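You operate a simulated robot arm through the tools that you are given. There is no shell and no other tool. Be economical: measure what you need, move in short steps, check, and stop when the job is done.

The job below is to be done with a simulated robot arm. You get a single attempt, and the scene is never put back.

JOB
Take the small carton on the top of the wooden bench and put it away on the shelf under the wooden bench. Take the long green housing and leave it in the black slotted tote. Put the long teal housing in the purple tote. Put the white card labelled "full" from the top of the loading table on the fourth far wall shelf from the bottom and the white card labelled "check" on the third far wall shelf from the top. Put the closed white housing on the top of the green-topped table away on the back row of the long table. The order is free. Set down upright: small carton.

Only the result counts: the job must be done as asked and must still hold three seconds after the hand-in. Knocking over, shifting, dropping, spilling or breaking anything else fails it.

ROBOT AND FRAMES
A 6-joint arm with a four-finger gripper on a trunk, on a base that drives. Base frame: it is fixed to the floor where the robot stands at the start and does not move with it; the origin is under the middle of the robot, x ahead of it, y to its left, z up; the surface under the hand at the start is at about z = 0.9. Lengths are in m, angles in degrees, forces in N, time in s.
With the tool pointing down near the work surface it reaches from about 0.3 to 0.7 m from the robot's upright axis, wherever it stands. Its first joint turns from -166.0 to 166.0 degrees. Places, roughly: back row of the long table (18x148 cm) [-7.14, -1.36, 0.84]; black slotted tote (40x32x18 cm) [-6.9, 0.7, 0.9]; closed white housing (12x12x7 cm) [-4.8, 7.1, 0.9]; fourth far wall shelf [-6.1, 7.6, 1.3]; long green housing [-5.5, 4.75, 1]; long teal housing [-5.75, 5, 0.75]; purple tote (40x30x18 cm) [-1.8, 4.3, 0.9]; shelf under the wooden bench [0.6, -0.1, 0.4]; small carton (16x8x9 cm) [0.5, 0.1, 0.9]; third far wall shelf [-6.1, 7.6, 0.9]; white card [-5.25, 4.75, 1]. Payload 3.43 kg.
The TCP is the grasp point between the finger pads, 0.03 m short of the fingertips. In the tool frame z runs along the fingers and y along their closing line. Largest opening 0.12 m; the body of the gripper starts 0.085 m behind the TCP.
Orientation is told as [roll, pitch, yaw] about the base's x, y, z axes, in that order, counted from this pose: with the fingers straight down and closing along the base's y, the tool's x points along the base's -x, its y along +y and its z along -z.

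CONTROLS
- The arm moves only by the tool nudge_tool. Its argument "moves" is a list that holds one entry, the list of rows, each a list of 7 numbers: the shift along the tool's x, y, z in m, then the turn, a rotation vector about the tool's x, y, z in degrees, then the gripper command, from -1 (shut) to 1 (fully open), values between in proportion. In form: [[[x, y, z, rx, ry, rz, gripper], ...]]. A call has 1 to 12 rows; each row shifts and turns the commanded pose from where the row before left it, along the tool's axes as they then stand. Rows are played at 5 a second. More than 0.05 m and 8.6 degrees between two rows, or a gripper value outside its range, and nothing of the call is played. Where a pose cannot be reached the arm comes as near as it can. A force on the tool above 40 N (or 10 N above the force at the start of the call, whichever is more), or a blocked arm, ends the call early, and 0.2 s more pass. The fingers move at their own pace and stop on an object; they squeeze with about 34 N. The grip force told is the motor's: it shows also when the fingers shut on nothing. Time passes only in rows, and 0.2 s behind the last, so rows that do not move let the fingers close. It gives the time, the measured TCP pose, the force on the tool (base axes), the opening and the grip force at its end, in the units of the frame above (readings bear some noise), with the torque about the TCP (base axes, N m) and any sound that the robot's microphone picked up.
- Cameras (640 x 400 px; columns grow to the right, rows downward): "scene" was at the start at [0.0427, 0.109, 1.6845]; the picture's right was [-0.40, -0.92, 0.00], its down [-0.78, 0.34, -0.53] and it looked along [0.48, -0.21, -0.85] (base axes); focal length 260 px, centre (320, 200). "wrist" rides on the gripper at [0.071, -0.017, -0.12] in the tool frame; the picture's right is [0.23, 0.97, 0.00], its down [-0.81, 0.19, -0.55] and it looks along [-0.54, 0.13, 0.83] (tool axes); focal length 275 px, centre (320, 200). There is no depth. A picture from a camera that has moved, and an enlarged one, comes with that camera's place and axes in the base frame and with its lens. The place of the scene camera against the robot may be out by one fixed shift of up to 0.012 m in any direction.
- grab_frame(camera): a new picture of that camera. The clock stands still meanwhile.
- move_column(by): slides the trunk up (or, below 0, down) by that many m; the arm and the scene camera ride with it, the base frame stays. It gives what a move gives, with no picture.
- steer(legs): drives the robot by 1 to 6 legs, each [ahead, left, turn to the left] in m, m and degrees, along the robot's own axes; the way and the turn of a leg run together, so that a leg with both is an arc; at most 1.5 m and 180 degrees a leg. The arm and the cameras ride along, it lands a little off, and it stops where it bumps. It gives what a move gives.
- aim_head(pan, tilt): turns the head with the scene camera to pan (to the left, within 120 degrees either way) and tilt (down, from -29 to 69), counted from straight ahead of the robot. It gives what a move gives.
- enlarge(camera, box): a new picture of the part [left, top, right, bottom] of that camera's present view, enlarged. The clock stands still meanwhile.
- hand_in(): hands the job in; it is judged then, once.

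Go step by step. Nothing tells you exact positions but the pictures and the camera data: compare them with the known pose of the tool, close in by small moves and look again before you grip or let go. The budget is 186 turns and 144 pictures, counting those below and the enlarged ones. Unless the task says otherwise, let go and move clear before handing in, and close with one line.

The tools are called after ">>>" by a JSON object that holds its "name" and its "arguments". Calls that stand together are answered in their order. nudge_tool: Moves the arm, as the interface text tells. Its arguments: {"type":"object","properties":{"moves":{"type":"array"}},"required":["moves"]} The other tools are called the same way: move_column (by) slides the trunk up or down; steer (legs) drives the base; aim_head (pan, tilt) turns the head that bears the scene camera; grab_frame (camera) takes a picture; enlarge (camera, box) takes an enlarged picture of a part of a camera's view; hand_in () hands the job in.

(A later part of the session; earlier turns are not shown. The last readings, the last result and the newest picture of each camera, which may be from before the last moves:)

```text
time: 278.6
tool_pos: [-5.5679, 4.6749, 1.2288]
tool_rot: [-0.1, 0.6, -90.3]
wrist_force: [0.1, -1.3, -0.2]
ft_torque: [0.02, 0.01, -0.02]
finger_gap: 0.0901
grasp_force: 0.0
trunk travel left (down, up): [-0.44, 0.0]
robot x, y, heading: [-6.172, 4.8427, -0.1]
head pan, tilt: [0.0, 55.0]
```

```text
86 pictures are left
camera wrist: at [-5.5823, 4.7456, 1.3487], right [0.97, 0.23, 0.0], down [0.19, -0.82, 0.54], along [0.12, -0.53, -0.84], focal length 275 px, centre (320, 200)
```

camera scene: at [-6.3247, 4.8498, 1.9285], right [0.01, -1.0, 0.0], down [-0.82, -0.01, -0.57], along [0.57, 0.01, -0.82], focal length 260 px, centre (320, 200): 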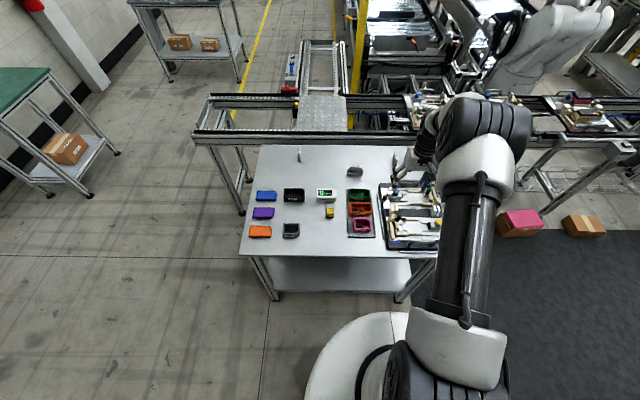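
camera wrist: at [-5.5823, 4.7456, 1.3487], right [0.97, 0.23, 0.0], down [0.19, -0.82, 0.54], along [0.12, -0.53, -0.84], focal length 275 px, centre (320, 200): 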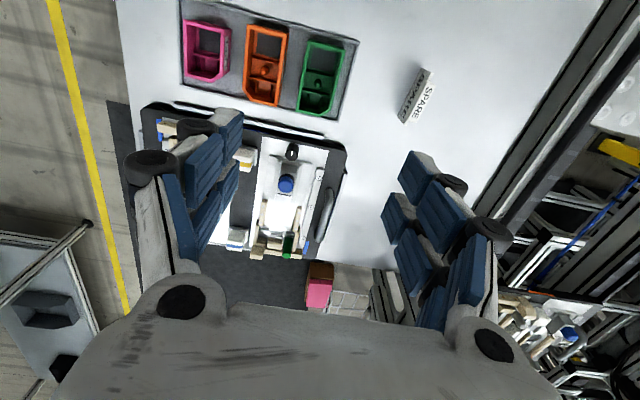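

The hand is nearly right above the green one. I lower 0.2 m and look again.

>>> {"name": "move_column", "arguments": {"by": -0.2}}

>>> {"name": "grab_frame", "arguments": {"camera": "wrist"}}

```text
time: 280.8
tool_pos: [-5.5669, 4.6742, 1.028]
tool_rot: [-0.2, 0.6, -90.3]
wrist_force: [0.3, -0.2, 0.5]
ft_torque: [0.02, 0.0, -0.01]
finger_gap: 0.0899
grasp_force: 0.1
trunk travel left (down, up): [-0.24, 0.2]
robot x, y, heading: [-6.177, 4.8435, -0.2]
head pan, tilt: [0.0, 55.0]
```

```text
85 pictures are left
camera wrist: at [-5.5824, 4.7455, 1.149], right [0.97, 0.23, 0.0], down [0.19, -0.82, 0.54], along [0.12, -0.53, -0.84], focal length 275 px, centre (320, 200)
```

wrist: 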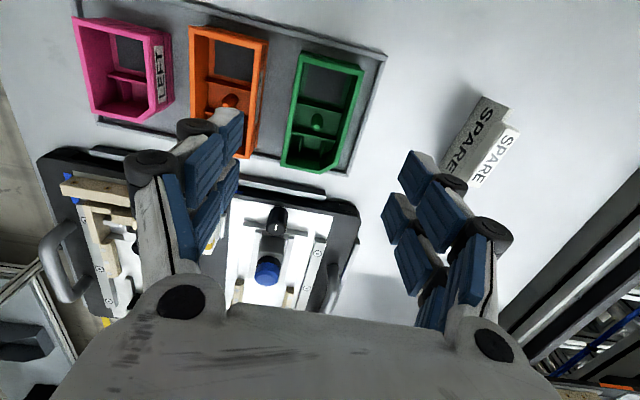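

Green spans x -5.593..-5.539, and orange's edge is 3 cm off. I set a 7.5 cm opening, centre, and lower to 0.92.

>>> {"name": "nudge_tool", "arguments": {"moves": [[[0.003, 0.002, 0, 0, 0, 0, 0.25], [0, 0, 0.04, 0, 0, 0, 0.25], [0, 0, 0.04, 0, 0, 0, 0.25], [0, 0, 0.03, 0, 0, 0, 0.25], [0, 0, 0, 0, 0, 0, 0.25]]]}}

>>> {"name": "grab_frame", "arguments": {"camera": "wrist"}}

```text
time: 282.0
tool_pos: [-5.5671, 4.6789, 0.9175]
tool_rot: [0.0, 0.5, -90.2]
wrist_force: [-0.4, -0.5, 0.7]
ft_torque: [0.0, 0.0, 0.0]
finger_gap: 0.0748
grasp_force: 0.0
trunk travel left (down, up): [-0.24, 0.2]
robot x, y, heading: [-6.1781, 4.8452, -0.3]
head pan, tilt: [0.0, 55.0]
```

```text
84 pictures are left
camera wrist: at [-5.5813, 4.7488, 1.0392], right [0.97, 0.23, 0.0], down [0.19, -0.82, 0.54], along [0.12, -0.53, -0.84], focal length 275 px, centre (320, 200)
```

wrist: 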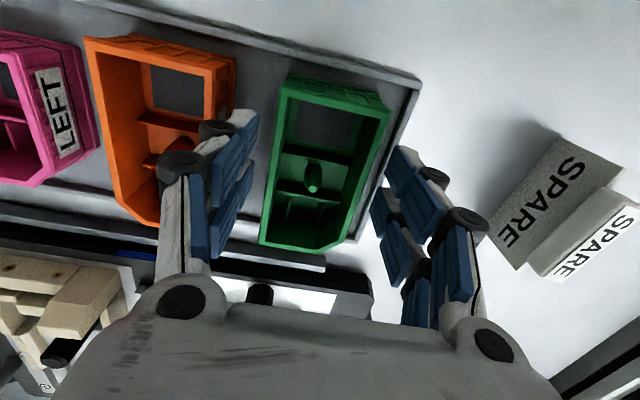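

Good clearance. I lower 2 cm, close and lift.

>>> {"name": "nudge_tool", "arguments": {"moves": [[[0, 0, 0.012, 0, 0, 0, 0.25], [0, 0, 0.008, 0, 0, 0, 0.25], [0, 0, 0, 0, 0, 0, 0.25], [0, 0, 0, 0, 0, 0, -1], [0, 0, 0, 0, 0, 0, -1], [0, 0, 0, 0, 0, 0, -1], [0, 0, 0, 0, 0, 0, -1], [0, 0, 0, 0, 0, 0, -1]]]}}

>>> {"name": "move_column", "arguments": {"by": 0.2}}

>>> {"name": "grab_frame", "arguments": {"camera": "wrist"}}

```text
time: 283.8
tool_pos: [-5.5647, 4.6789, 0.8982]
tool_rot: [0.0, 0.6, -90.2]
wrist_force: [0.4, 0.3, -0.4]
ft_torque: [0.02, 0.05, -0.04]
finger_gap: 0.0534
grasp_force: 34.3
trunk travel left (down, up): [-0.24, 0.2]
robot x, y, heading: [-6.1736, 4.8411, -0.2]
head pan, tilt: [0.0, 55.0]
```

```text
time: 286.0
tool_pos: [-5.566, 4.6804, 1.0967]
tool_rot: [-0.1, 0.6, -90.2]
wrist_force: [0.3, 0.2, -1.1]
ft_torque: [0.01, -0.03, 0.02]
finger_gap: 0.0535
grasp_force: 34.1
trunk travel left (down, up): [-0.44, 0.0]
robot x, y, heading: [-6.1729, 4.8432, -0.4]
head pan, tilt: [0.0, 55.0]
```

```text
83 pictures are left
camera wrist: at [-5.581, 4.7496, 1.2189], right [0.97, 0.23, 0.0], down [0.19, -0.82, 0.54], along [0.12, -0.53, -0.84], focal length 275 px, centre (320, 200)
```

wrist: 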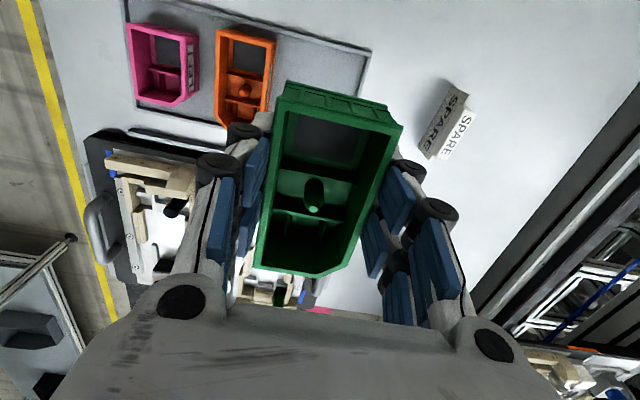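

Green is held. I back off, turn south and drive down the aisle toward the black slotted tote.

>>> {"name": "nudge_tool", "arguments": {"moves": [[[0, 0, -0.04, 0, 0, 0, -1], [0, 0, -0.04, 0, 0, 0, -1], [0, 0, 0, 0, 0, 0, -1]]]}}

>>> {"name": "steer", "arguments": {"legs": [[-0.15, 0, 0], [0, 0, -89.7], [1.5, 0, 0], [1.3, 0, 0]]}}

>>> {"name": "aim_head", "arguments": {"pan": -30, "tilt": 30}}

>>> {"name": "grab_frame", "arguments": {"camera": "scene"}}

```text
time: 286.8
tool_pos: [-5.5646, 4.6791, 1.1763]
tool_rot: [0.0, 0.6, -90.2]
wrist_force: [-0.1, -0.4, -1.9]
ft_torque: [-0.01, 0.01, -0.05]
finger_gap: 0.0535
grasp_force: 34.0
trunk travel left (down, up): [-0.44, 0.0]
robot x, y, heading: [-6.1762, 4.8424, -0.3]
head pan, tilt: [0.0, 55.0]
```

```text
time: 305.0
tool_pos: [-6.3347, 1.4416, 1.177]
tool_rot: [-0.1, 0.6, -177.0]
wrist_force: [-0.4, -0.2, -1.1]
ft_torque: [0.01, -0.02, 0.0]
finger_gap: 0.0535
grasp_force: 34.0
trunk travel left (down, up): [-0.44, 0.0]
robot x, y, heading: [-6.2073, 2.0594, -86.7]
head pan, tilt: [0.0, 55.0]
```

```text
time: 305.9
tool_pos: [-6.3344, 1.44, 1.1769]
tool_rot: [0.0, 0.6, -177.0]
wrist_force: [0.1, -1.1, -2.1]
ft_torque: [0.02, -0.01, -0.02]
finger_gap: 0.0532
grasp_force: 34.7
trunk travel left (down, up): [-0.44, 0.0]
robot x, y, heading: [-6.2063, 2.0551, -87.1]
head pan, tilt: [-30.0, 30.0]
```

```text
82 pictures are left
camera scene: at [-6.1084, 2.0012, 1.9644], right [-0.89, 0.45, 0.0], down [0.23, 0.45, -0.87], along [-0.39, -0.77, -0.5], focal length 260 px, centre (320, 200)
```

scene: 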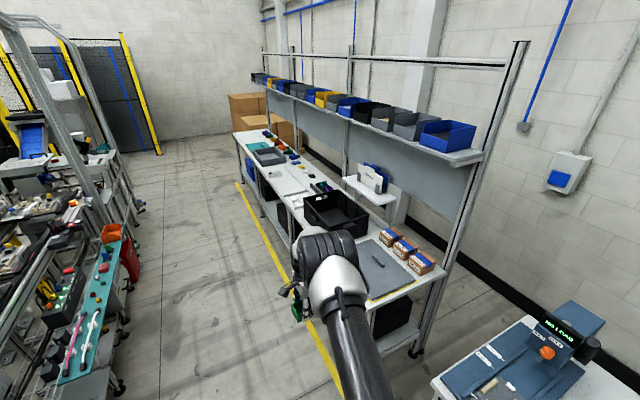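

The black slotted tote stands on the long table at about (-6.86, 0.74). I drive abreast of it and turn west.

>>> {"name": "steer", "arguments": {"legs": [[0, 0, -3], [1.48, -0.04, 0], [0, 0, -90]]}}

>>> {"name": "aim_head", "arguments": {"pan": 0, "tilt": 50}}

>>> {"name": "grab_frame", "arguments": {"camera": "scene"}}

>>> {"name": "grab_frame", "arguments": {"camera": "wrist"}}

```text
time: 317.5
tool_pos: [-6.8501, 0.731, 1.178]
tool_rot: [0.0, 0.6, 90.7]
wrist_force: [-0.9, -0.7, -1.1]
ft_torque: [-0.02, -0.01, -0.01]
finger_gap: 0.0533
grasp_force: 33.7
trunk travel left (down, up): [-0.44, 0.0]
robot x, y, heading: [-6.2355, 0.5776, -179.3]
head pan, tilt: [-30.0, 30.0]
```

```text
time: 318.5
tool_pos: [-6.8481, 0.7315, 1.176]
tool_rot: [-0.1, 0.6, 90.8]
wrist_force: [-0.1, 0.7, -1.5]
ft_torque: [0.01, -0.01, 0.02]
finger_gap: 0.0536
grasp_force: 34.0
trunk travel left (down, up): [-0.44, 0.0]
robot x, y, heading: [-6.236, 0.5745, -179.4]
head pan, tilt: [0.0, 50.0]
```

```text
81 pictures are left
camera scene: at [-6.2929, 0.4343, 1.935], right [-0.01, 1.0, 0.0], down [0.77, 0.01, -0.64], along [-0.64, -0.01, -0.77], focal length 260 px, centre (320, 200)
```

scene: 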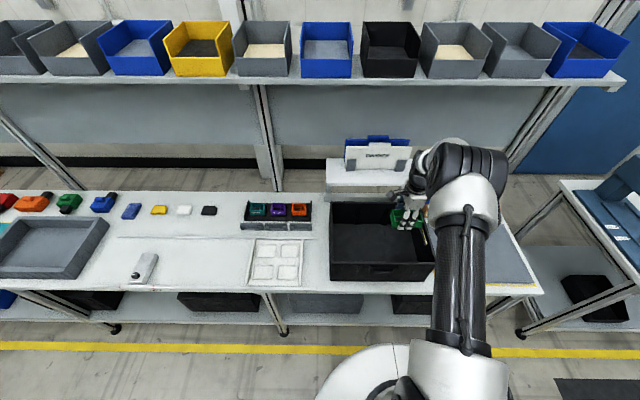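

```text
80 pictures are left
camera wrist: at [-6.83, 0.6618, 1.2982], right [-0.97, -0.24, 0.0], down [-0.2, 0.81, 0.54], along [-0.13, 0.53, -0.84], focal length 275 px, centre (320, 200)
```

wrist: 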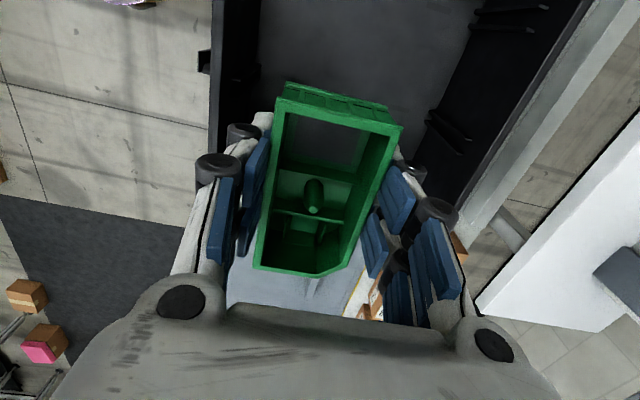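

The tote spans about x -7.05..-6.76, y 0.46..0.87. I centre the hand at (-6.90, 0.67) and lower into it.

>>> {"name": "nudge_tool", "arguments": {"moves": [[[0.031, 0.026, 0, 0, 0, 0, -1], [0.031, 0.026, 0, 0, 0, 0, -1], [0, 0, 0, 0, 0, 0, -1]]]}}

>>> {"name": "move_column", "arguments": {"by": -0.22}}

>>> {"name": "grab_frame", "arguments": {"camera": "wrist"}}

>>> {"name": "enlarge", "arguments": {"camera": "scene", "box": [310, 110, 470, 230]}}

```text
time: 319.3
tool_pos: [-6.8985, 0.6697, 1.1787]
tool_rot: [0.0, 0.7, 90.7]
wrist_force: [0.6, 0.5, -1.1]
ft_torque: [-0.05, 0.02, 0.0]
finger_gap: 0.0535
grasp_force: 33.8
trunk travel left (down, up): [-0.44, 0.0]
robot x, y, heading: [-6.238, 0.5799, -179.6]
head pan, tilt: [0.0, 50.0]
```

```text
time: 321.6
tool_pos: [-6.8977, 0.6696, 0.9589]
tool_rot: [-0.1, 0.6, 90.7]
wrist_force: [-0.3, 0.6, -1.6]
ft_torque: [0.01, 0.0, -0.03]
finger_gap: 0.0537
grasp_force: 33.2
trunk travel left (down, up): [-0.22, 0.22]
robot x, y, heading: [-6.2378, 0.577, -179.4]
head pan, tilt: [0.0, 50.0]
```

```text
79 pictures are left
camera wrist: at [-6.8804, 0.5995, 1.0795], right [-0.97, -0.24, 0.0], down [-0.2, 0.81, 0.54], along [-0.13, 0.53, -0.84], focal length 275 px, centre (320, 200)
```

wrist: 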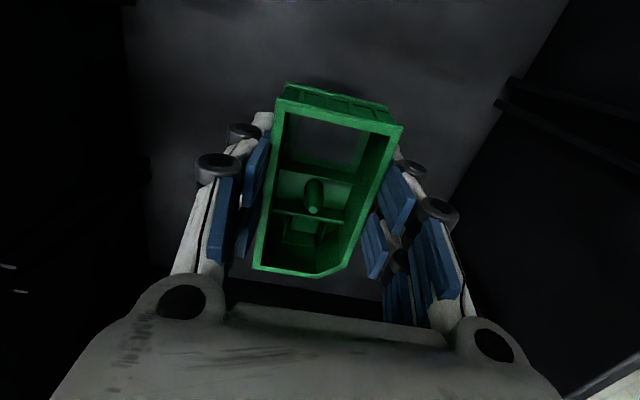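

```text
3.33 times, centred on (390, 170) of scene
camera zoom: at [-6.2928, 0.4341, 1.7151], right [-0.01, 1.0, 0.0], down [0.77, 0.01, -0.64], along [-0.64, -0.01, -0.77], focal length 868 px, centre (87, 300)
```

zoom: 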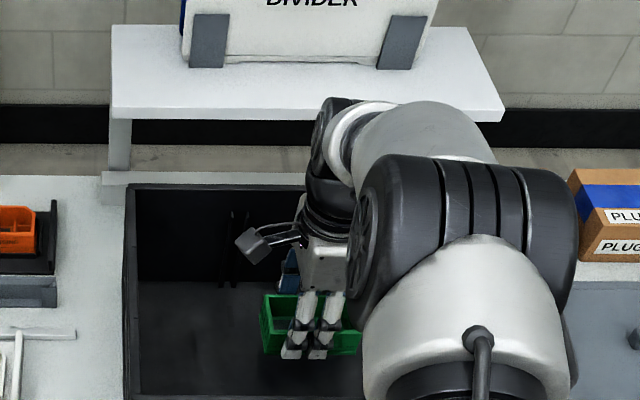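

Inside the tote with room on all sides. I lower stepwise to contact.

>>> {"name": "nudge_tool", "arguments": {"moves": [[[0, 0, 0.02, 0, 0, 0, -1], [0, 0, 0.015, 0, 0, 0, -1], [0, 0, 0.01, 0, 0, 0, -1], [0, 0, 0, 0, 0, 0, -1]]]}}

>>> {"name": "nudge_tool", "arguments": {"moves": [[[0, 0, 0.005, 0, 0, 0, -1], [0, 0, 0.005, 0, 0, 0, -1], [0, 0, 0, 0, 0, 0, -1]]]}}

>>> {"name": "nudge_tool", "arguments": {"moves": [[[0, 0, 0.005, 0, 0, 0, -1], [0, 0, 0.005, 0, 0, 0, -1], [0, 0, 0, 0, 0, 0, -1]]]}}

```text
time: 322.6
tool_pos: [-6.8981, 0.6693, 0.9133]
tool_rot: [0.0, 0.6, 90.7]
wrist_force: [-0.3, -0.4, -1.1]
ft_torque: [-0.01, -0.01, -0.01]
finger_gap: 0.0536
grasp_force: 34.4
trunk travel left (down, up): [-0.22, 0.22]
robot x, y, heading: [-6.2364, 0.5774, -179.2]
head pan, tilt: [0.0, 50.0]
```

```text
time: 323.4
tool_pos: [-6.899, 0.668, 0.9025]
tool_rot: [0.0, 0.6, 90.8]
wrist_force: [-0.4, -0.6, -0.8]
ft_torque: [-0.02, -0.03, 0.01]
finger_gap: 0.0538
grasp_force: 33.9
trunk travel left (down, up): [-0.22, 0.22]
robot x, y, heading: [-6.2399, 0.5775, -179.4]
head pan, tilt: [0.0, 50.0]
```

```text
time: 324.2
tool_pos: [-6.898, 0.6678, 0.8925]
tool_rot: [-0.2, 0.5, 90.7]
wrist_force: [0.3, 0.3, -0.9]
ft_torque: [0.0, 0.0, 0.02]
finger_gap: 0.0534
grasp_force: 33.6
trunk travel left (down, up): [-0.22, 0.22]
robot x, y, heading: [-6.2393, 0.5812, -179.4]
head pan, tilt: [0.0, 50.0]
```

>>> {"name": "nudge_tool", "arguments": {"moves": [[[0, 0, 0.004, 0, 0, 0, -1], [0, 0, 0.004, 0, 0, 0, -1], [0, 0, 0, 0, 0, 0, -1]]]}}

>>> {"name": "nudge_tool", "arguments": {"moves": [[[0, 0, 0.004, 0, 0, 0, -1], [0, 0, 0.004, 0, 0, 0, -1], [0, 0, 0, 0, 0, 0, -1]]]}}

```text
time: 325.0
tool_pos: [-6.8999, 0.6695, 0.8898]
tool_rot: [0.5, 0.5, 90.7]
wrist_force: [4.5, -0.9, 40.0]
ft_torque: [-0.01, -0.38, -0.08]
finger_gap: 0.0536
grasp_force: 34.5
trunk travel left (down, up): [-0.22, 0.22]
robot x, y, heading: [-6.2374, 0.5768, -179.3]
head pan, tilt: [0.0, 50.0]
```

```text
time: 325.4
tool_pos: [-6.9033, 0.6695, 0.8893]
tool_rot: [0.6, 0.5, 90.8]
wrist_force: [3.7, -0.9, 19.5]
ft_torque: [0.12, -0.67, -0.05]
finger_gap: 0.0538
grasp_force: 33.6
trunk travel left (down, up): [-0.22, 0.22]
robot x, y, heading: [-6.2374, 0.5808, -179.4]
head pan, tilt: [0.0, 50.0]
stopped in row 1: the force on the tool passed its limit at 52 N (the readings are from after the stop); the commanded pose is now the measured one
```

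Contact at 0.889. I open moderately and lift out.

>>> {"name": "nudge_tool", "arguments": {"moves": [[[0, 0, -0.001, 0, 0, 0, 0.5], [0, 0, 0, 0, 0, 0, 0.5], [0, 0, 0, 0, 0, 0, 0.5], [0, 0, -0.04, 0, 0, 0, 0.5], [0, 0, -0.04, 0, 0, 0, 0.5], [0, 0, 0, 0, 0, 0, 0.5]]]}}

>>> {"name": "move_column", "arguments": {"by": 0.22}}

>>> {"name": "grab_frame", "arguments": {"camera": "wrist"}}

```text
time: 326.8
tool_pos: [-6.9026, 0.6694, 0.9675]
tool_rot: [0.3, 0.6, 90.7]
wrist_force: [-0.4, 0.0, 0.3]
ft_torque: [0.03, -0.01, -0.03]
finger_gap: 0.0902
grasp_force: 0.1
trunk travel left (down, up): [-0.22, 0.22]
robot x, y, heading: [-6.2369, 0.5804, -179.2]
head pan, tilt: [0.0, 50.0]
```

```text
time: 329.1
tool_pos: [-6.9024, 0.6696, 1.1872]
tool_rot: [0.3, 0.6, 90.7]
wrist_force: [0.1, -0.3, -0.4]
ft_torque: [0.03, 0.02, -0.01]
finger_gap: 0.0897
grasp_force: 0.2
trunk travel left (down, up): [-0.44, 0.0]
robot x, y, heading: [-6.2366, 0.5772, -179.4]
head pan, tilt: [0.0, 50.0]
```

```text
77 pictures are left
camera wrist: at [-6.883, 0.5994, 1.3088], right [-0.97, -0.24, 0.01], down [-0.2, 0.81, 0.55], along [-0.14, 0.53, -0.84], focal length 275 px, centre (320, 200)
```

wrist: 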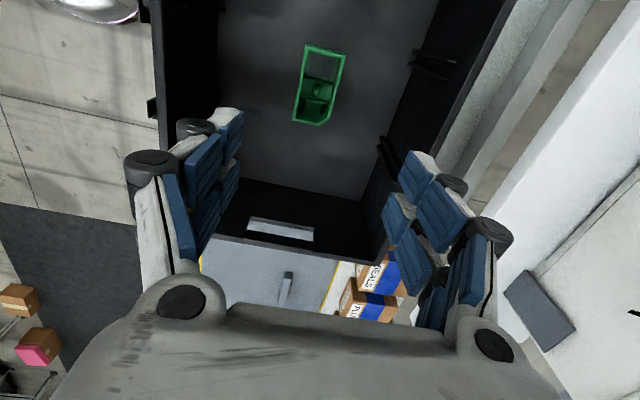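

Green lies in the black tote. While here I look at the back row of the long table for the later placement.

>>> {"name": "aim_head", "arguments": {"pan": 35, "tilt": 35}}

>>> {"name": "grab_frame", "arguments": {"camera": "scene"}}

>>> {"name": "enlarge", "arguments": {"camera": "scene", "box": [200, 150, 440, 300]}}

```text
time: 330.1
tool_pos: [-6.9021, 0.6701, 1.1881]
tool_rot: [0.4, 0.6, 90.6]
wrist_force: [-0.2, -1.2, -0.6]
ft_torque: [0.03, 0.0, -0.01]
finger_gap: 0.09
grasp_force: 0.0
trunk travel left (down, up): [-0.44, 0.0]
robot x, y, heading: [-6.2367, 0.581, -179.4]
head pan, tilt: [35.0, 35.0]
```

```text
76 pictures are left
camera scene: at [-6.2874, 0.3837, 1.9567], right [-0.58, 0.81, 0.0], down [0.47, 0.33, -0.82], along [-0.67, -0.48, -0.57], focal length 260 px, centre (320, 200)
```

scene: 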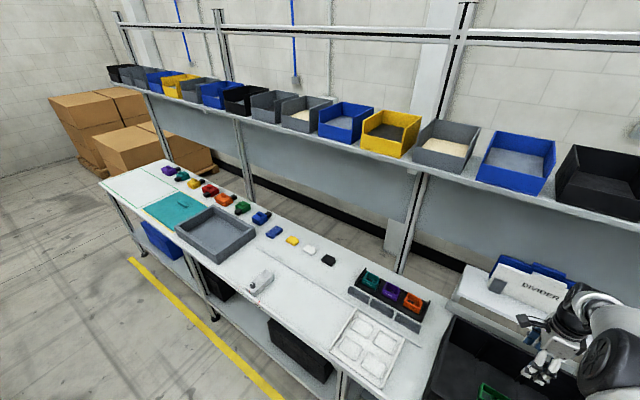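

```text
2.67 times, centred on (320, 225) of scene
camera zoom: at [-6.2874, 0.3837, 1.9567], right [-0.58, 0.81, 0.0], down [0.47, 0.33, -0.82], along [-0.67, -0.48, -0.57], focal length 694 px, centre (320, 133)
```

zoom: 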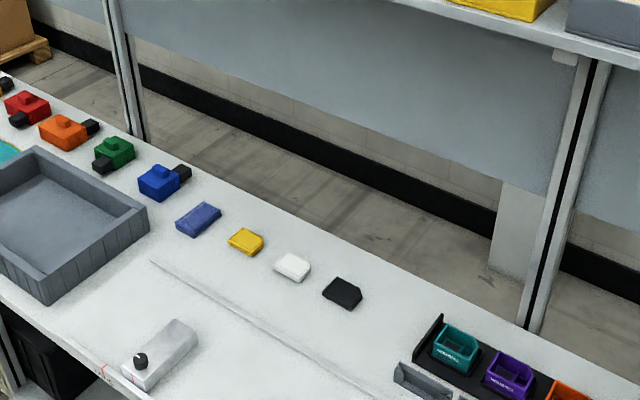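

The back row holds coloured closed housings about 19 cm apart. I zoom on its far part to find the free place.

>>> {"name": "enlarge", "arguments": {"camera": "scene", "box": [130, 145, 250, 220]}}

```text
5.33 times, centred on (190, 182) of scene
camera zoom: at [-6.2874, 0.3837, 1.9567], right [-0.58, 0.81, 0.0], down [0.47, 0.33, -0.82], along [-0.67, -0.48, -0.57], focal length 1388 px, centre (1013, 293)
```

zoom: 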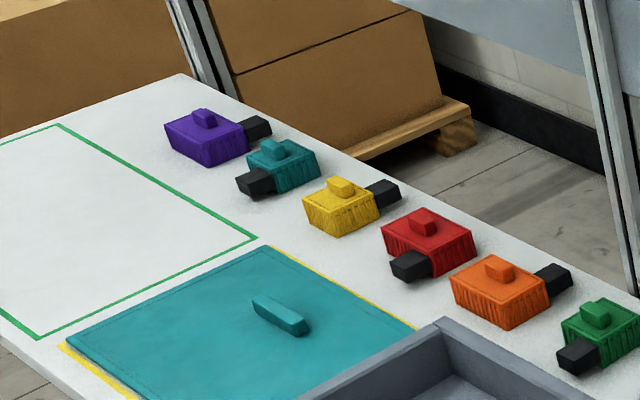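

The free place in the back row is at about (-7.14, -2.03), beyond the purple housing. Next come the cards: I drive back north to the loading table's west side.

>>> {"name": "steer", "arguments": {"legs": [[-0.06, 0, 0], [0, 0, -90.5], [1.5, 0, 0], [1.5, 0, 0], [0.95, 0, 0], [0, 0, -90]]}}

>>> {"name": "nudge_tool", "arguments": {"moves": [[[0, 0, 0, 0, 0, -8.2, 0.5], [0, 0, 0, 0, 0, -8.2, 0.5], [0, 0, 0, 0, 0, -8.2, 0.5], [0, 0, 0, 0, 0, -8.2, 0.5], [0, 0, 0, 0, 0, -8.2, 0.5], [0, 0, 0, 0, 0, -8.2, 0.5], [0, 0, 0, 0, 0, -8.2, 0.5], [0, 0, 0, 0, 0, -8.2, 0.5], [0, 0, 0, 0, 0, -8.2, 0.5], [0, 0, 0, 0, 0, -8.2, 0.5], [0, 0, 0, 0, 0, -8.2, 0.5]]]}}

>>> {"name": "aim_head", "arguments": {"pan": 0, "tilt": 50}}

>>> {"name": "grab_frame", "arguments": {"camera": "scene"}}

```text
time: 357.4
tool_pos: [-5.5149, 4.4468, 1.1884]
tool_rot: [0.3, 0.7, -89.2]
wrist_force: [-0.4, -0.3, 0.4]
ft_torque: [-0.03, -0.01, 0.0]
finger_gap: 0.0901
grasp_force: 0.2
trunk travel left (down, up): [-0.44, 0.0]
robot x, y, heading: [-6.1819, 4.5387, 1.0]
head pan, tilt: [35.0, 35.0]
```

```text
time: 359.8
tool_pos: [-5.5154, 4.4461, 1.1881]
tool_rot: [0.6, -0.4, 1.1]
wrist_force: [0.2, 0.7, -0.3]
ft_torque: [0.03, 0.01, -0.01]
finger_gap: 0.0901
grasp_force: 0.0
trunk travel left (down, up): [-0.44, 0.0]
robot x, y, heading: [-6.179, 4.5364, 0.8]
head pan, tilt: [35.0, 35.0]
```

```text
time: 360.8
tool_pos: [-5.5149, 4.4464, 1.188]
tool_rot: [0.6, -0.4, 0.9]
wrist_force: [0.1, 0.9, 0.2]
ft_torque: [0.0, 0.01, -0.02]
finger_gap: 0.0899
grasp_force: 0.0
trunk travel left (down, up): [-0.44, 0.0]
robot x, y, heading: [-6.185, 4.5381, 0.6]
head pan, tilt: [0.0, 50.0]
```

```text
73 pictures are left
camera scene: at [-6.126, 4.6738, 1.935], right [0.02, -1.0, 0.0], down [-0.77, -0.01, -0.64], along [0.64, 0.01, -0.77], focal length 260 px, centre (320, 200)
```

scene: 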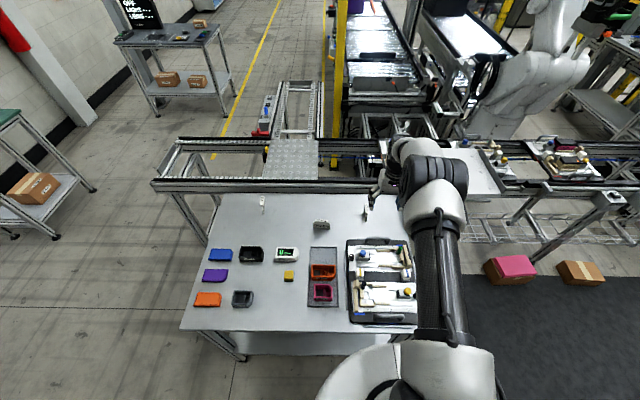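

CHECK stands edge-on just ahead of the hand. I take a wrist view to fix its place before tilting.

>>> {"name": "grab_frame", "arguments": {"camera": "wrist"}}

>>> {"name": "enlarge", "arguments": {"camera": "scene", "box": [240, 170, 400, 270]}}

```text
72 pictures are left
camera wrist: at [-5.5859, 4.4269, 1.3078], right [-0.25, 0.97, 0.01], down [0.8, 0.2, 0.56], along [0.54, 0.14, -0.83], focal length 275 px, centre (320, 200)
```

wrist: 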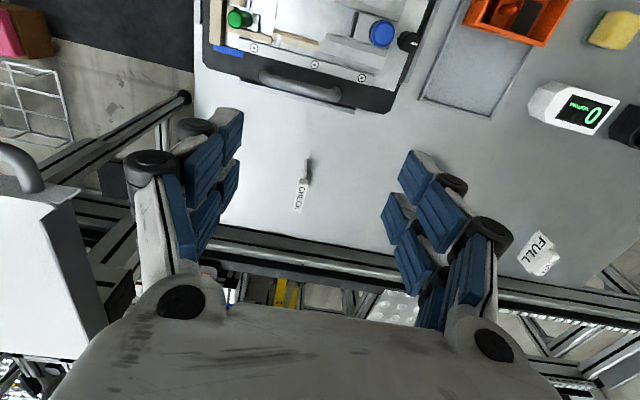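

```text
4.00 times, centred on (320, 220) of scene
camera zoom: at [-6.126, 4.6738, 1.935], right [0.02, -1.0, 0.0], down [-0.77, -0.01, -0.64], along [0.64, 0.01, -0.77], focal length 1041 px, centre (320, 120)
```

zoom: 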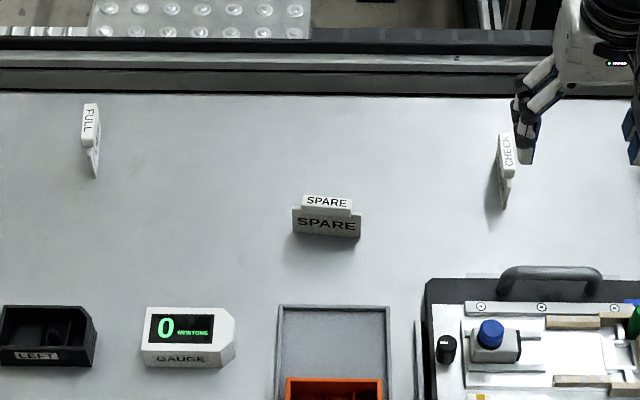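

CHECK is at about x -5.40..-5.31, y 4.458, top near z 0.92. I tilt the hand 45 degrees forward and bring it behind the card for a close look.

>>> {"name": "nudge_tool", "arguments": {"moves": [[[0, 0, 0, 0, -7.5, 0, 0.33], [0, 0, 0, 0, -7.5, 0, 0.33], [0, 0, 0, 0, -7.5, 0, 0.33], [0, 0, 0, 0, -7.5, 0, 0.33], [0, 0, 0, 0, -7.5, 0, 0.33], [0, 0, 0, 0, -7.5, 0, 0.33], [0, 0.01, 0, 0, 0, 0, 0.33], [0, 0, 0, 0, 0, 0, 0.33]]]}}

>>> {"name": "move_column", "arguments": {"by": -0.22}}

>>> {"name": "grab_frame", "arguments": {"camera": "wrist"}}

>>> {"name": "enlarge", "arguments": {"camera": "scene", "box": [300, 130, 460, 230]}}

```text
time: 362.6
tool_pos: [-5.5193, 4.4701, 1.186]
tool_rot: [4.0, -29.6, 0.6]
wrist_force: [0.0, 0.1, 0.4]
ft_torque: [0.0, -0.01, 0.01]
finger_gap: 0.0797
grasp_force: 0.2
out of reach, approached as far as the arm can: row 5, 6
trunk travel left (down, up): [-0.44, 0.0]
robot x, y, heading: [-6.1801, 4.5364, 0.8]
head pan, tilt: [0.0, 50.0]
```

```text
time: 364.9
tool_pos: [-5.5184, 4.4702, 0.9667]
tool_rot: [3.9, -29.6, 0.6]
wrist_force: [0.1, 0.4, -0.2]
ft_torque: [0.0, 0.01, 0.03]
finger_gap: 0.0797
grasp_force: 0.1
trunk travel left (down, up): [-0.22, 0.22]
robot x, y, heading: [-6.1786, 4.5354, 0.6]
head pan, tilt: [0.0, 50.0]
```

```text
70 pictures are left
camera wrist: at [-5.6383, 4.4439, 1.0348], right [-0.24, 0.97, -0.06], down [0.42, 0.16, 0.89], along [0.87, 0.19, -0.45], focal length 275 px, centre (320, 200)
```

wrist: 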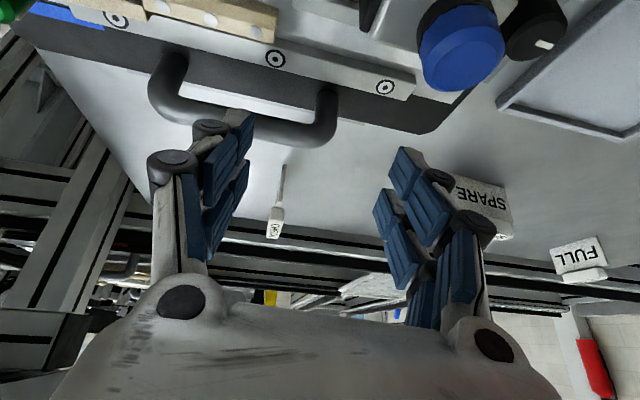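

```text
4.00 times, centred on (380, 180) of scene
camera zoom: at [-6.1261, 4.6736, 1.7151], right [0.01, -1.0, 0.0], down [-0.77, -0.01, -0.64], along [0.64, 0.01, -0.77], focal length 1041 px, centre (80, 280)
```

zoom: 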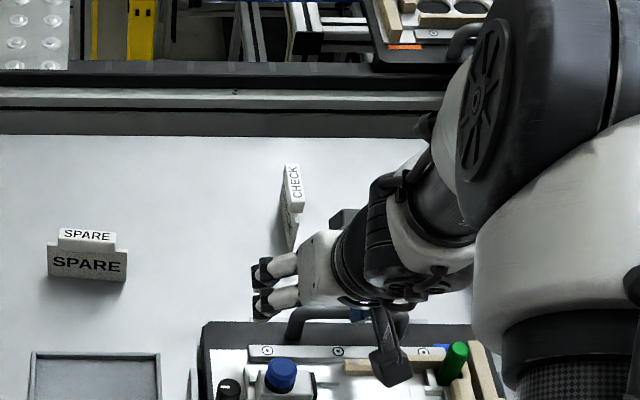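

The tilt stopped at 30 degrees because the arm is folded; I reach 10 cm further forward and complete the tilt there, still above the card.

>>> {"name": "nudge_tool", "arguments": {"moves": [[[-0.0435, 0, 0.0247, 0, 0, 0, 0.33], [-0.0435, 0, 0.0247, 0, 0, 0, 0.33], [0, 0, 0, 2, -7.7, 0, 0.33], [0, 0, 0, 2, -7.7, 0, 0.33], [0, 0, 0, 0, 0, 0, 0.33]]]}}

>>> {"name": "grab_frame", "arguments": {"camera": "wrist"}}

```text
time: 366.1
tool_pos: [-5.4227, 4.4698, 0.9611]
tool_rot: [0.6, -36.3, 0.0]
wrist_force: [0.2, -0.8, 0.7]
ft_torque: [0.0, 0.05, -0.01]
finger_gap: 0.0799
grasp_force: 0.1
out of reach, approached as far as the arm can: row 3, 4
trunk travel left (down, up): [-0.22, 0.22]
robot x, y, heading: [-6.1815, 4.5346, 0.8]
head pan, tilt: [0.0, 50.0]
```

```text
68 pictures are left
camera wrist: at [-5.5511, 4.4512, 1.0165], right [-0.19, 0.97, -0.13], down [0.33, 0.19, 0.93], along [0.93, 0.13, -0.35], focal length 275 px, centre (320, 200)
```

wrist: 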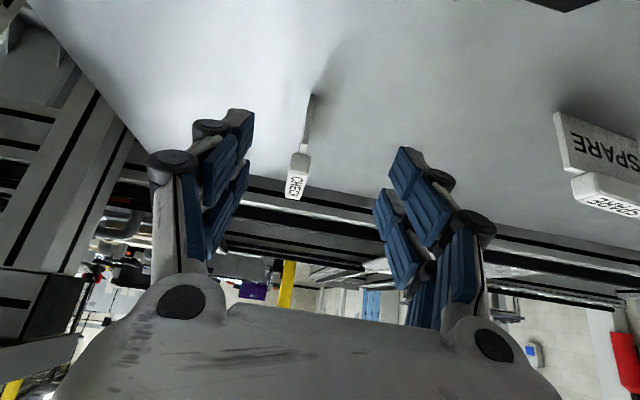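

The card's edge is at x -5.367, y 4.459. I drive 4 cm closer, align in y and come down so that the fingers straddle its top.

>>> {"name": "steer", "arguments": {"legs": [[0.04, 0, 0]]}}

>>> {"name": "nudge_tool", "arguments": {"moves": [[[-0.032, -0.011, 0.024, 0, 0, 0, 0.33], [0.0, 0, 0.0, 0.6, 0, 0, 0.33], [0, 0, 0, 0, 0, 0, 0.33]]]}}

>>> {"name": "grab_frame", "arguments": {"camera": "wrist"}}

>>> {"name": "enlarge", "arguments": {"camera": "scene", "box": [300, 130, 460, 230]}}

```text
time: 367.0
tool_pos: [-5.3824, 4.4698, 0.9608]
tool_rot: [0.4, -36.0, 0.0]
wrist_force: [0.2, -0.4, -0.2]
ft_torque: [0.02, 0.01, 0.04]
finger_gap: 0.08
grasp_force: 0.1
trunk travel left (down, up): [-0.22, 0.22]
robot x, y, heading: [-6.1377, 4.5396, 0.6]
head pan, tilt: [0.0, 50.0]
```

```text
time: 367.8
tool_pos: [-5.3425, 4.458, 0.9596]
tool_rot: [0.0, -36.2, -0.1]
wrist_force: [-0.2, 0.1, 0.0]
ft_torque: [0.0, -0.01, 0.0]
finger_gap: 0.0799
grasp_force: 0.2
trunk travel left (down, up): [-0.22, 0.22]
robot x, y, heading: [-6.1409, 4.5381, 0.8]
head pan, tilt: [0.0, 50.0]
```

```text
67 pictures are left
camera wrist: at [-5.4706, 4.4422, 1.0156], right [-0.18, 0.97, -0.14], down [0.33, 0.19, 0.92], along [0.93, 0.13, -0.35], focal length 275 px, centre (320, 200)
```

wrist: 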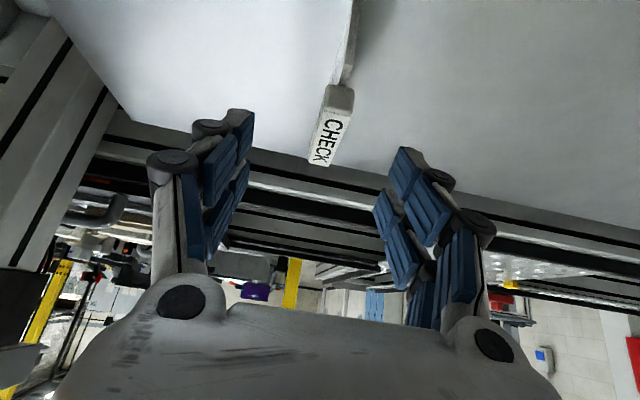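

```text
4.00 times, centred on (380, 180) of scene
camera zoom: at [-6.0853, 4.674, 1.7149], right [0.01, -1.0, 0.0], down [-0.77, -0.01, -0.64], along [0.64, 0.01, -0.77], focal length 1041 px, centre (80, 280)
```

zoom: 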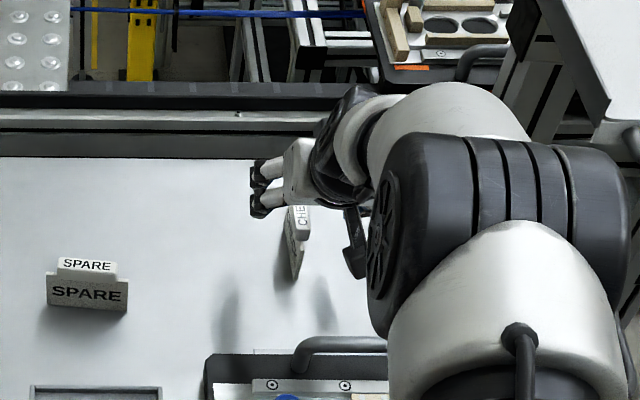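

The card's top is centred between the fingers. I lower 4.5 cm in two steps and look.

>>> {"name": "nudge_tool", "arguments": {"moves": [[[0.0133, 0.0015, 0.0182, 0, 0, 0, 0.33], [0.0133, 0.0015, 0.0182, 0, 0, 0, 0.33], [0, 0, 0, 0, 0, 0, 0.33]]]}}

>>> {"name": "grab_frame", "arguments": {"camera": "wrist"}}

```text
time: 368.6
tool_pos: [-5.3435, 4.4627, 0.9149]
tool_rot: [-0.1, -36.2, 0.0]
wrist_force: [0.0, -0.4, -0.8]
ft_torque: [0.03, 0.01, -0.02]
finger_gap: 0.0799
grasp_force: 0.1
trunk travel left (down, up): [-0.22, 0.22]
robot x, y, heading: [-6.1394, 4.537, 0.8]
head pan, tilt: [0.0, 50.0]
```

```text
65 pictures are left
camera wrist: at [-5.4714, 4.4459, 0.9705], right [-0.18, 0.97, -0.14], down [0.33, 0.19, 0.92], along [0.93, 0.13, -0.35], focal length 275 px, centre (320, 200)
```

wrist: 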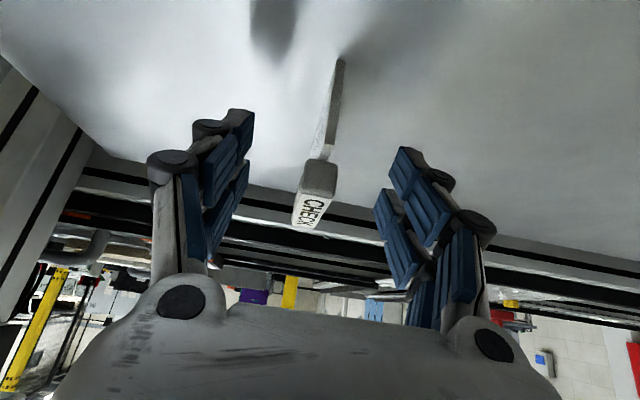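

The block on top of the card sits at the grasp point. I close and lift.

>>> {"name": "nudge_tool", "arguments": {"moves": [[[0.002, 0, 0.003, 0, 0, 0, 0.33], [0, 0, 0, 0, 0, 0, -1], [0, 0, 0, 0, 0, 0, -1], [0, 0, 0, 0, 0, 0, -1], [0, 0, 0, 0, 0, 0, -1], [0, 0, 0, 0, 0, 0, -1], [0, 0, 0, 0, 0, 0, -1]]]}}

>>> {"name": "move_column", "arguments": {"by": 0.15}}

>>> {"name": "grab_frame", "arguments": {"camera": "wrist"}}

```text
time: 370.2
tool_pos: [-5.3432, 4.4626, 0.9114]
tool_rot: [-0.1, -36.1, 0.0]
wrist_force: [0.1, 0.6, 0.0]
ft_torque: [0.04, 0.0, 0.02]
finger_gap: 0.0146
grasp_force: 34.1
trunk travel left (down, up): [-0.22, 0.22]
robot x, y, heading: [-6.1409, 4.5374, 0.9]
head pan, tilt: [0.0, 50.0]
```

```text
time: 371.9
tool_pos: [-5.3436, 4.463, 1.0621]
tool_rot: [-0.1, -36.2, 0.0]
wrist_force: [0.2, 0.1, -0.2]
ft_torque: [-0.01, 0.0, 0.0]
finger_gap: 0.0142
grasp_force: 34.1
trunk travel left (down, up): [-0.37, 0.07]
robot x, y, heading: [-6.1435, 4.5398, 0.8]
head pan, tilt: [0.0, 50.0]
```

```text
64 pictures are left
camera wrist: at [-5.4712, 4.4456, 1.1168], right [-0.18, 0.97, -0.14], down [0.33, 0.19, 0.92], along [0.93, 0.13, -0.36], focal length 275 px, centre (320, 200)
```

wrist: 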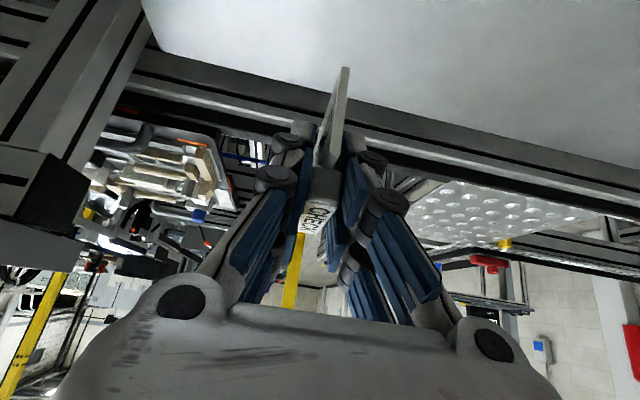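

CHECK is held. I back off, turn north and drive towards the rack for a look at the shelves.

>>> {"name": "move_column", "arguments": {"by": 0.07}}

>>> {"name": "steer", "arguments": {"legs": [[-0.2, 0, 0], [0, 0, 89.2], [1.3, 0, 0]]}}

>>> {"name": "aim_head", "arguments": {"pan": 0, "tilt": 20}}

>>> {"name": "grab_frame", "arguments": {"camera": "scene"}}

```text
time: 373.0
tool_pos: [-5.3432, 4.4626, 1.1319]
tool_rot: [-0.1, -36.2, 0.0]
wrist_force: [0.7, 0.1, 0.0]
ft_torque: [-0.01, -0.03, 0.0]
finger_gap: 0.0145
grasp_force: 34.0
trunk travel left (down, up): [-0.44, 0.0]
robot x, y, heading: [-6.1412, 4.534, 1.0]
head pan, tilt: [0.0, 50.0]
```

```text
time: 384.5
tool_pos: [-6.2868, 6.6213, 1.1307]
tool_rot: [-0.1, -36.2, 90.2]
wrist_force: [-0.3, 0.0, -0.5]
ft_torque: [-0.02, -0.03, -0.03]
finger_gap: 0.0143
grasp_force: 33.6
trunk travel left (down, up): [-0.44, 0.0]
robot x, y, heading: [-6.3551, 5.8238, 90.7]
head pan, tilt: [0.0, 50.0]
```

```text
time: 385.5
tool_pos: [-6.2859, 6.6225, 1.1314]
tool_rot: [-0.1, -36.3, 90.2]
wrist_force: [0.5, -0.3, -1.2]
ft_torque: [0.01, 0.01, -0.01]
finger_gap: 0.0143
grasp_force: 34.0
trunk travel left (down, up): [-0.44, 0.0]
robot x, y, heading: [-6.3592, 5.8256, 90.9]
head pan, tilt: [0.0, 20.0]
```

```text
63 pictures are left
camera scene: at [-6.5001, 5.8913, 1.9805], right [1.0, 0.02, 0.0], down [0.01, -0.34, -0.94], along [-0.02, 0.94, -0.34], focal length 260 px, centre (320, 200)
```

scene: 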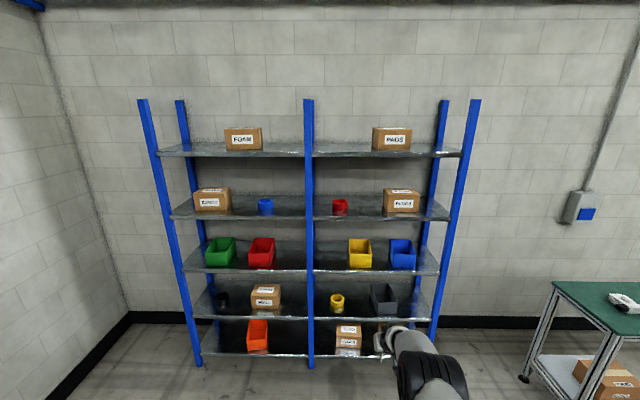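

The rack has five levels: the third (from top and bottom alike) holds yellow and blue bins in the right bay, with free room at x about -6.45 beside the middle post. I line up there and lower to that level.

>>> {"name": "steer", "arguments": {"legs": [[0, 0.16, 0], [0.55, 0, 0]]}}

>>> {"name": "move_column", "arguments": {"by": -0.13}}

>>> {"name": "grab_frame", "arguments": {"camera": "scene"}}

>>> {"name": "grab_frame", "arguments": {"camera": "wrist"}}

```text
time: 389.7
tool_pos: [-6.4562, 7.1692, 1.1316]
tool_rot: [0.0, -36.2, 90.2]
wrist_force: [0.0, 0.4, -0.6]
ft_torque: [-0.02, 0.01, -0.03]
finger_gap: 0.0142
grasp_force: 34.5
trunk travel left (down, up): [-0.44, 0.0]
robot x, y, heading: [-6.5276, 6.3705, 90.9]
head pan, tilt: [0.0, 20.0]
```

```text
time: 391.2
tool_pos: [-6.4565, 7.1699, 1.0018]
tool_rot: [-0.1, -36.1, 90.2]
wrist_force: [0.4, -0.1, -0.2]
ft_torque: [-0.02, -0.01, 0.0]
finger_gap: 0.0143
grasp_force: 33.6
trunk travel left (down, up): [-0.31, 0.13]
robot x, y, heading: [-6.5271, 6.375, 91.2]
head pan, tilt: [0.0, 20.0]
```

```text
62 pictures are left
camera scene: at [-6.6696, 6.4389, 1.8507], right [1.0, 0.02, 0.0], down [0.01, -0.34, -0.94], along [-0.02, 0.94, -0.34], focal length 260 px, centre (320, 200)
```

scene: 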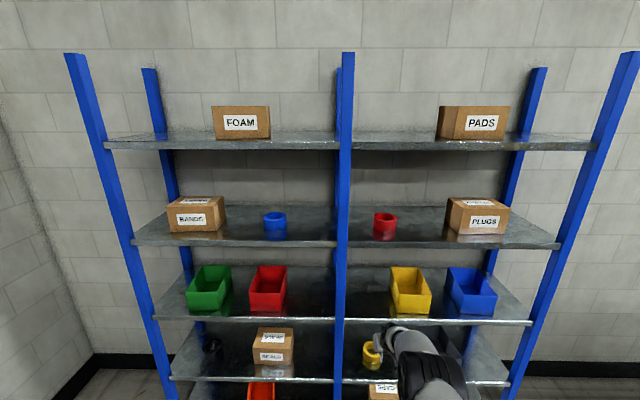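

```text
61 pictures are left
camera wrist: at [-6.4381, 7.0407, 1.0576], right [-0.97, -0.19, -0.14], down [-0.19, 0.33, 0.93], along [-0.13, 0.93, -0.35], focal length 275 px, centre (320, 200)
```

wrist: 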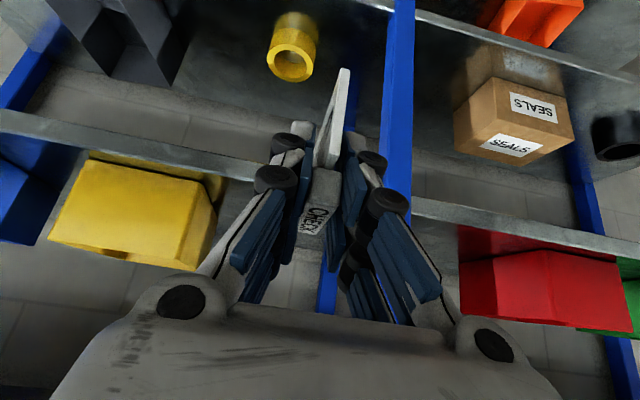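

The shelf's front edge is at y 7.40, z 0.90. The card is 5 cm above it and clear of post and bin; I drive in 0.32 m.

>>> {"name": "steer", "arguments": {"legs": [[0.32, -0.015, 0]]}}

>>> {"name": "grab_frame", "arguments": {"camera": "wrist"}}

>>> {"name": "aim_head", "arguments": {"pan": -15, "tilt": 45}}

>>> {"name": "grab_frame", "arguments": {"camera": "scene"}}

```text
time: 393.4
tool_pos: [-6.448, 7.4907, 1.0028]
tool_rot: [-0.1, -36.2, 90.3]
wrist_force: [-0.2, -0.4, -0.3]
ft_torque: [-0.02, -0.02, -0.03]
finger_gap: 0.0144
grasp_force: 33.8
trunk travel left (down, up): [-0.31, 0.13]
robot x, y, heading: [-6.5182, 6.6946, 90.8]
head pan, tilt: [0.0, 20.0]
```

```text
60 pictures are left
camera wrist: at [-6.4292, 7.3621, 1.0567], right [-0.97, -0.19, -0.14], down [-0.19, 0.33, 0.92], along [-0.13, 0.93, -0.36], focal length 275 px, centre (320, 200)
```

wrist: 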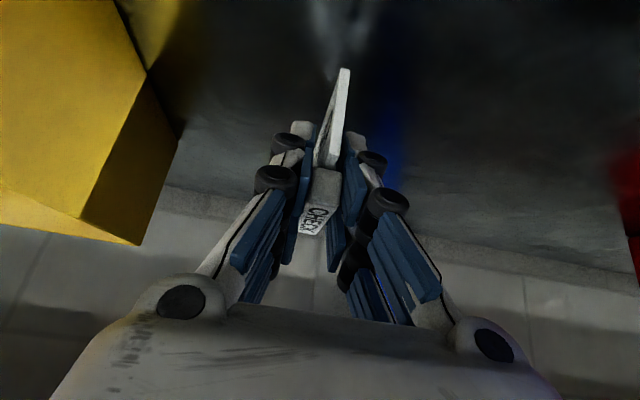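

```text
time: 394.3
tool_pos: [-6.4475, 7.4908, 1.0014]
tool_rot: [-0.2, -36.2, 90.2]
wrist_force: [-0.1, -0.2, -0.4]
ft_torque: [0.01, -0.01, -0.02]
finger_gap: 0.0143
grasp_force: 33.6
trunk travel left (down, up): [-0.31, 0.13]
robot x, y, heading: [-6.5163, 6.6948, 91.0]
head pan, tilt: [-15.0, 45.0]
```

```text
59 pictures are left
camera scene: at [-6.6394, 6.7459, 1.8119], right [0.97, -0.24, 0.0], down [-0.17, -0.69, -0.71], along [0.17, 0.69, -0.71], focal length 260 px, centre (320, 200)
```

scene: 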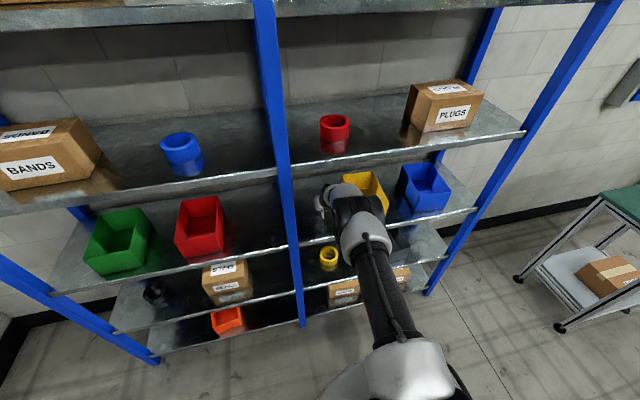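

The card hangs over the shelf with clearance. I lower by the trunk to just above, then feel for contact.

>>> {"name": "move_column", "arguments": {"by": -0.04}}

>>> {"name": "nudge_tool", "arguments": {"moves": [[[0.0018, 0, 0.0024, 0, 0, 0, -1], [0.0018, 0, 0.0024, 0, 0, 0, -1], [0, 0, 0, 0, 0, 0, -1]]]}}

>>> {"name": "nudge_tool", "arguments": {"moves": [[[0.0018, 0, 0.0024, 0, 0, 0, -1], [0.0012, 0, 0.0016, 0, 0, 0, -1], [0, 0, 0, 0, 0, 0, -1]]]}}

```text
time: 395.1
tool_pos: [-6.4469, 7.4942, 0.9705]
tool_rot: [-0.2, -37.1, 90.2]
wrist_force: [-1.0, 1.9, 29.6]
ft_torque: [0.44, 0.03, 0.03]
finger_gap: 0.0142
grasp_force: 34.0
trunk travel left (down, up): [-0.27, 0.17]
robot x, y, heading: [-6.5235, 6.6918, 91.2]
head pan, tilt: [-15.0, 45.0]
```

```text
time: 395.9
tool_pos: [-6.4486, 7.4928, 0.9658]
tool_rot: [-0.2, -37.3, 90.3]
wrist_force: [-0.4, 1.5, 34.3]
ft_torque: [0.55, 0.06, -0.02]
finger_gap: 0.0139
grasp_force: 34.2
trunk travel left (down, up): [-0.27, 0.17]
robot x, y, heading: [-6.5197, 6.6915, 90.7]
head pan, tilt: [-15.0, 45.0]
```

```text
time: 396.7
tool_pos: [-6.4468, 7.4925, 0.9606]
tool_rot: [-0.2, -37.1, 90.3]
wrist_force: [-0.3, -1.0, 35.0]
ft_torque: [0.62, 0.07, 0.03]
finger_gap: 0.0141
grasp_force: 33.8
trunk travel left (down, up): [-0.27, 0.17]
robot x, y, heading: [-6.5208, 6.696, 91.2]
head pan, tilt: [-15.0, 45.0]
```

Contact came early, at about 0.97; I was pressing. I relieve upward a little, look, then release.

>>> {"name": "nudge_tool", "arguments": {"moves": [[[-0.003, 0, -0.004, 0, 0, 0, -1], [0, 0, 0, 0, 0, 0, -1]]]}}

>>> {"name": "grab_frame", "arguments": {"camera": "wrist"}}

```text
time: 397.3
tool_pos: [-6.4475, 7.4921, 0.9615]
tool_rot: [-0.1, -36.8, 90.3]
wrist_force: [0.9, 7.4, 22.3]
ft_torque: [0.87, -0.04, 0.0]
finger_gap: 0.0138
grasp_force: 34.2
trunk travel left (down, up): [-0.27, 0.17]
robot x, y, heading: [-6.5198, 6.6972, 91.2]
head pan, tilt: [-15.0, 45.0]
```

```text
58 pictures are left
camera wrist: at [-6.4289, 7.3627, 1.0149], right [-0.97, -0.19, -0.14], down [-0.2, 0.32, 0.93], along [-0.13, 0.93, -0.35], focal length 275 px, centre (320, 200)
```

wrist: 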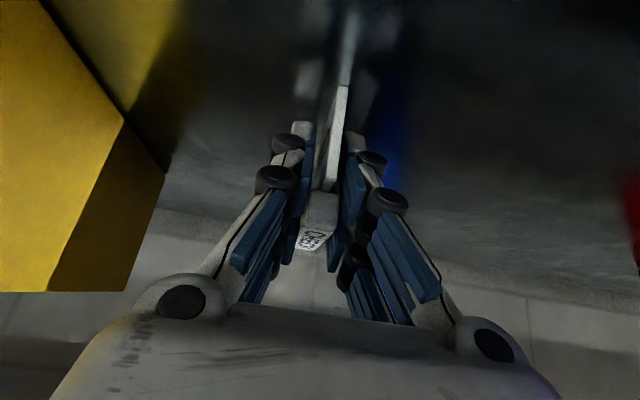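

The card's foot meets its reflection, so it stands on the shelf. I relieve a bit more and open gently.

>>> {"name": "nudge_tool", "arguments": {"moves": [[[-0.0024, 0, -0.0032, 0, 0, 0, -1], [0, 0, 0, 0, 0, 0, -1]]]}}

>>> {"name": "nudge_tool", "arguments": {"moves": [[[0, 0, 0, 0, 0, 0, -0.4], [0, 0, 0, 0, 0, 0, -0.3], [0, 0, 0, 0, 0, 0, -0.2], [0, 0, 0, 0, 0, 0, 0.0], [0, 0, 0, 0, 0, 0, 0.1], [0, 0, 0, 0, 0, 0, 0.1]]]}}

>>> {"name": "grab_frame", "arguments": {"camera": "wrist"}}

```text
time: 397.9
tool_pos: [-6.4472, 7.4896, 0.962]
tool_rot: [-0.1, -36.3, 90.3]
wrist_force: [1.4, 4.1, 15.1]
ft_torque: [1.01, -0.04, -0.08]
finger_gap: 0.0139
grasp_force: 33.5
trunk travel left (down, up): [-0.27, 0.17]
robot x, y, heading: [-6.5198, 6.6925, 91.0]
head pan, tilt: [-15.0, 45.0]
```

```text
time: 399.3
tool_pos: [-6.4482, 7.4909, 0.9602]
tool_rot: [-0.1, -36.2, 90.2]
wrist_force: [0.4, -0.1, 0.5]
ft_torque: [-0.03, 0.01, 0.01]
finger_gap: 0.0664
grasp_force: 0.0
trunk travel left (down, up): [-0.27, 0.17]
robot x, y, heading: [-6.522, 6.6954, 91.1]
head pan, tilt: [-15.0, 45.0]
```

```text
57 pictures are left
camera wrist: at [-6.4293, 7.3613, 1.015], right [-0.97, -0.19, -0.14], down [-0.19, 0.33, 0.92], along [-0.13, 0.93, -0.36], focal length 275 px, centre (320, 200)
```

wrist: 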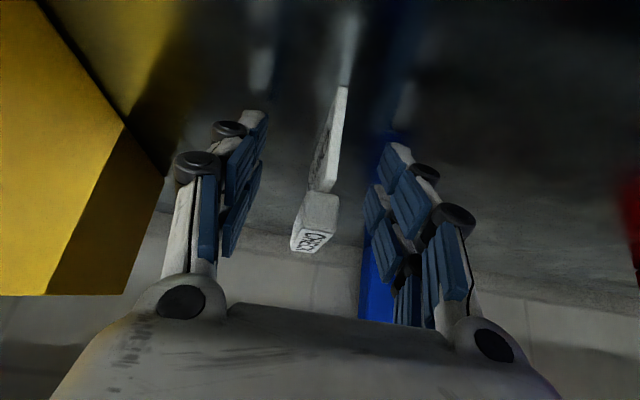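

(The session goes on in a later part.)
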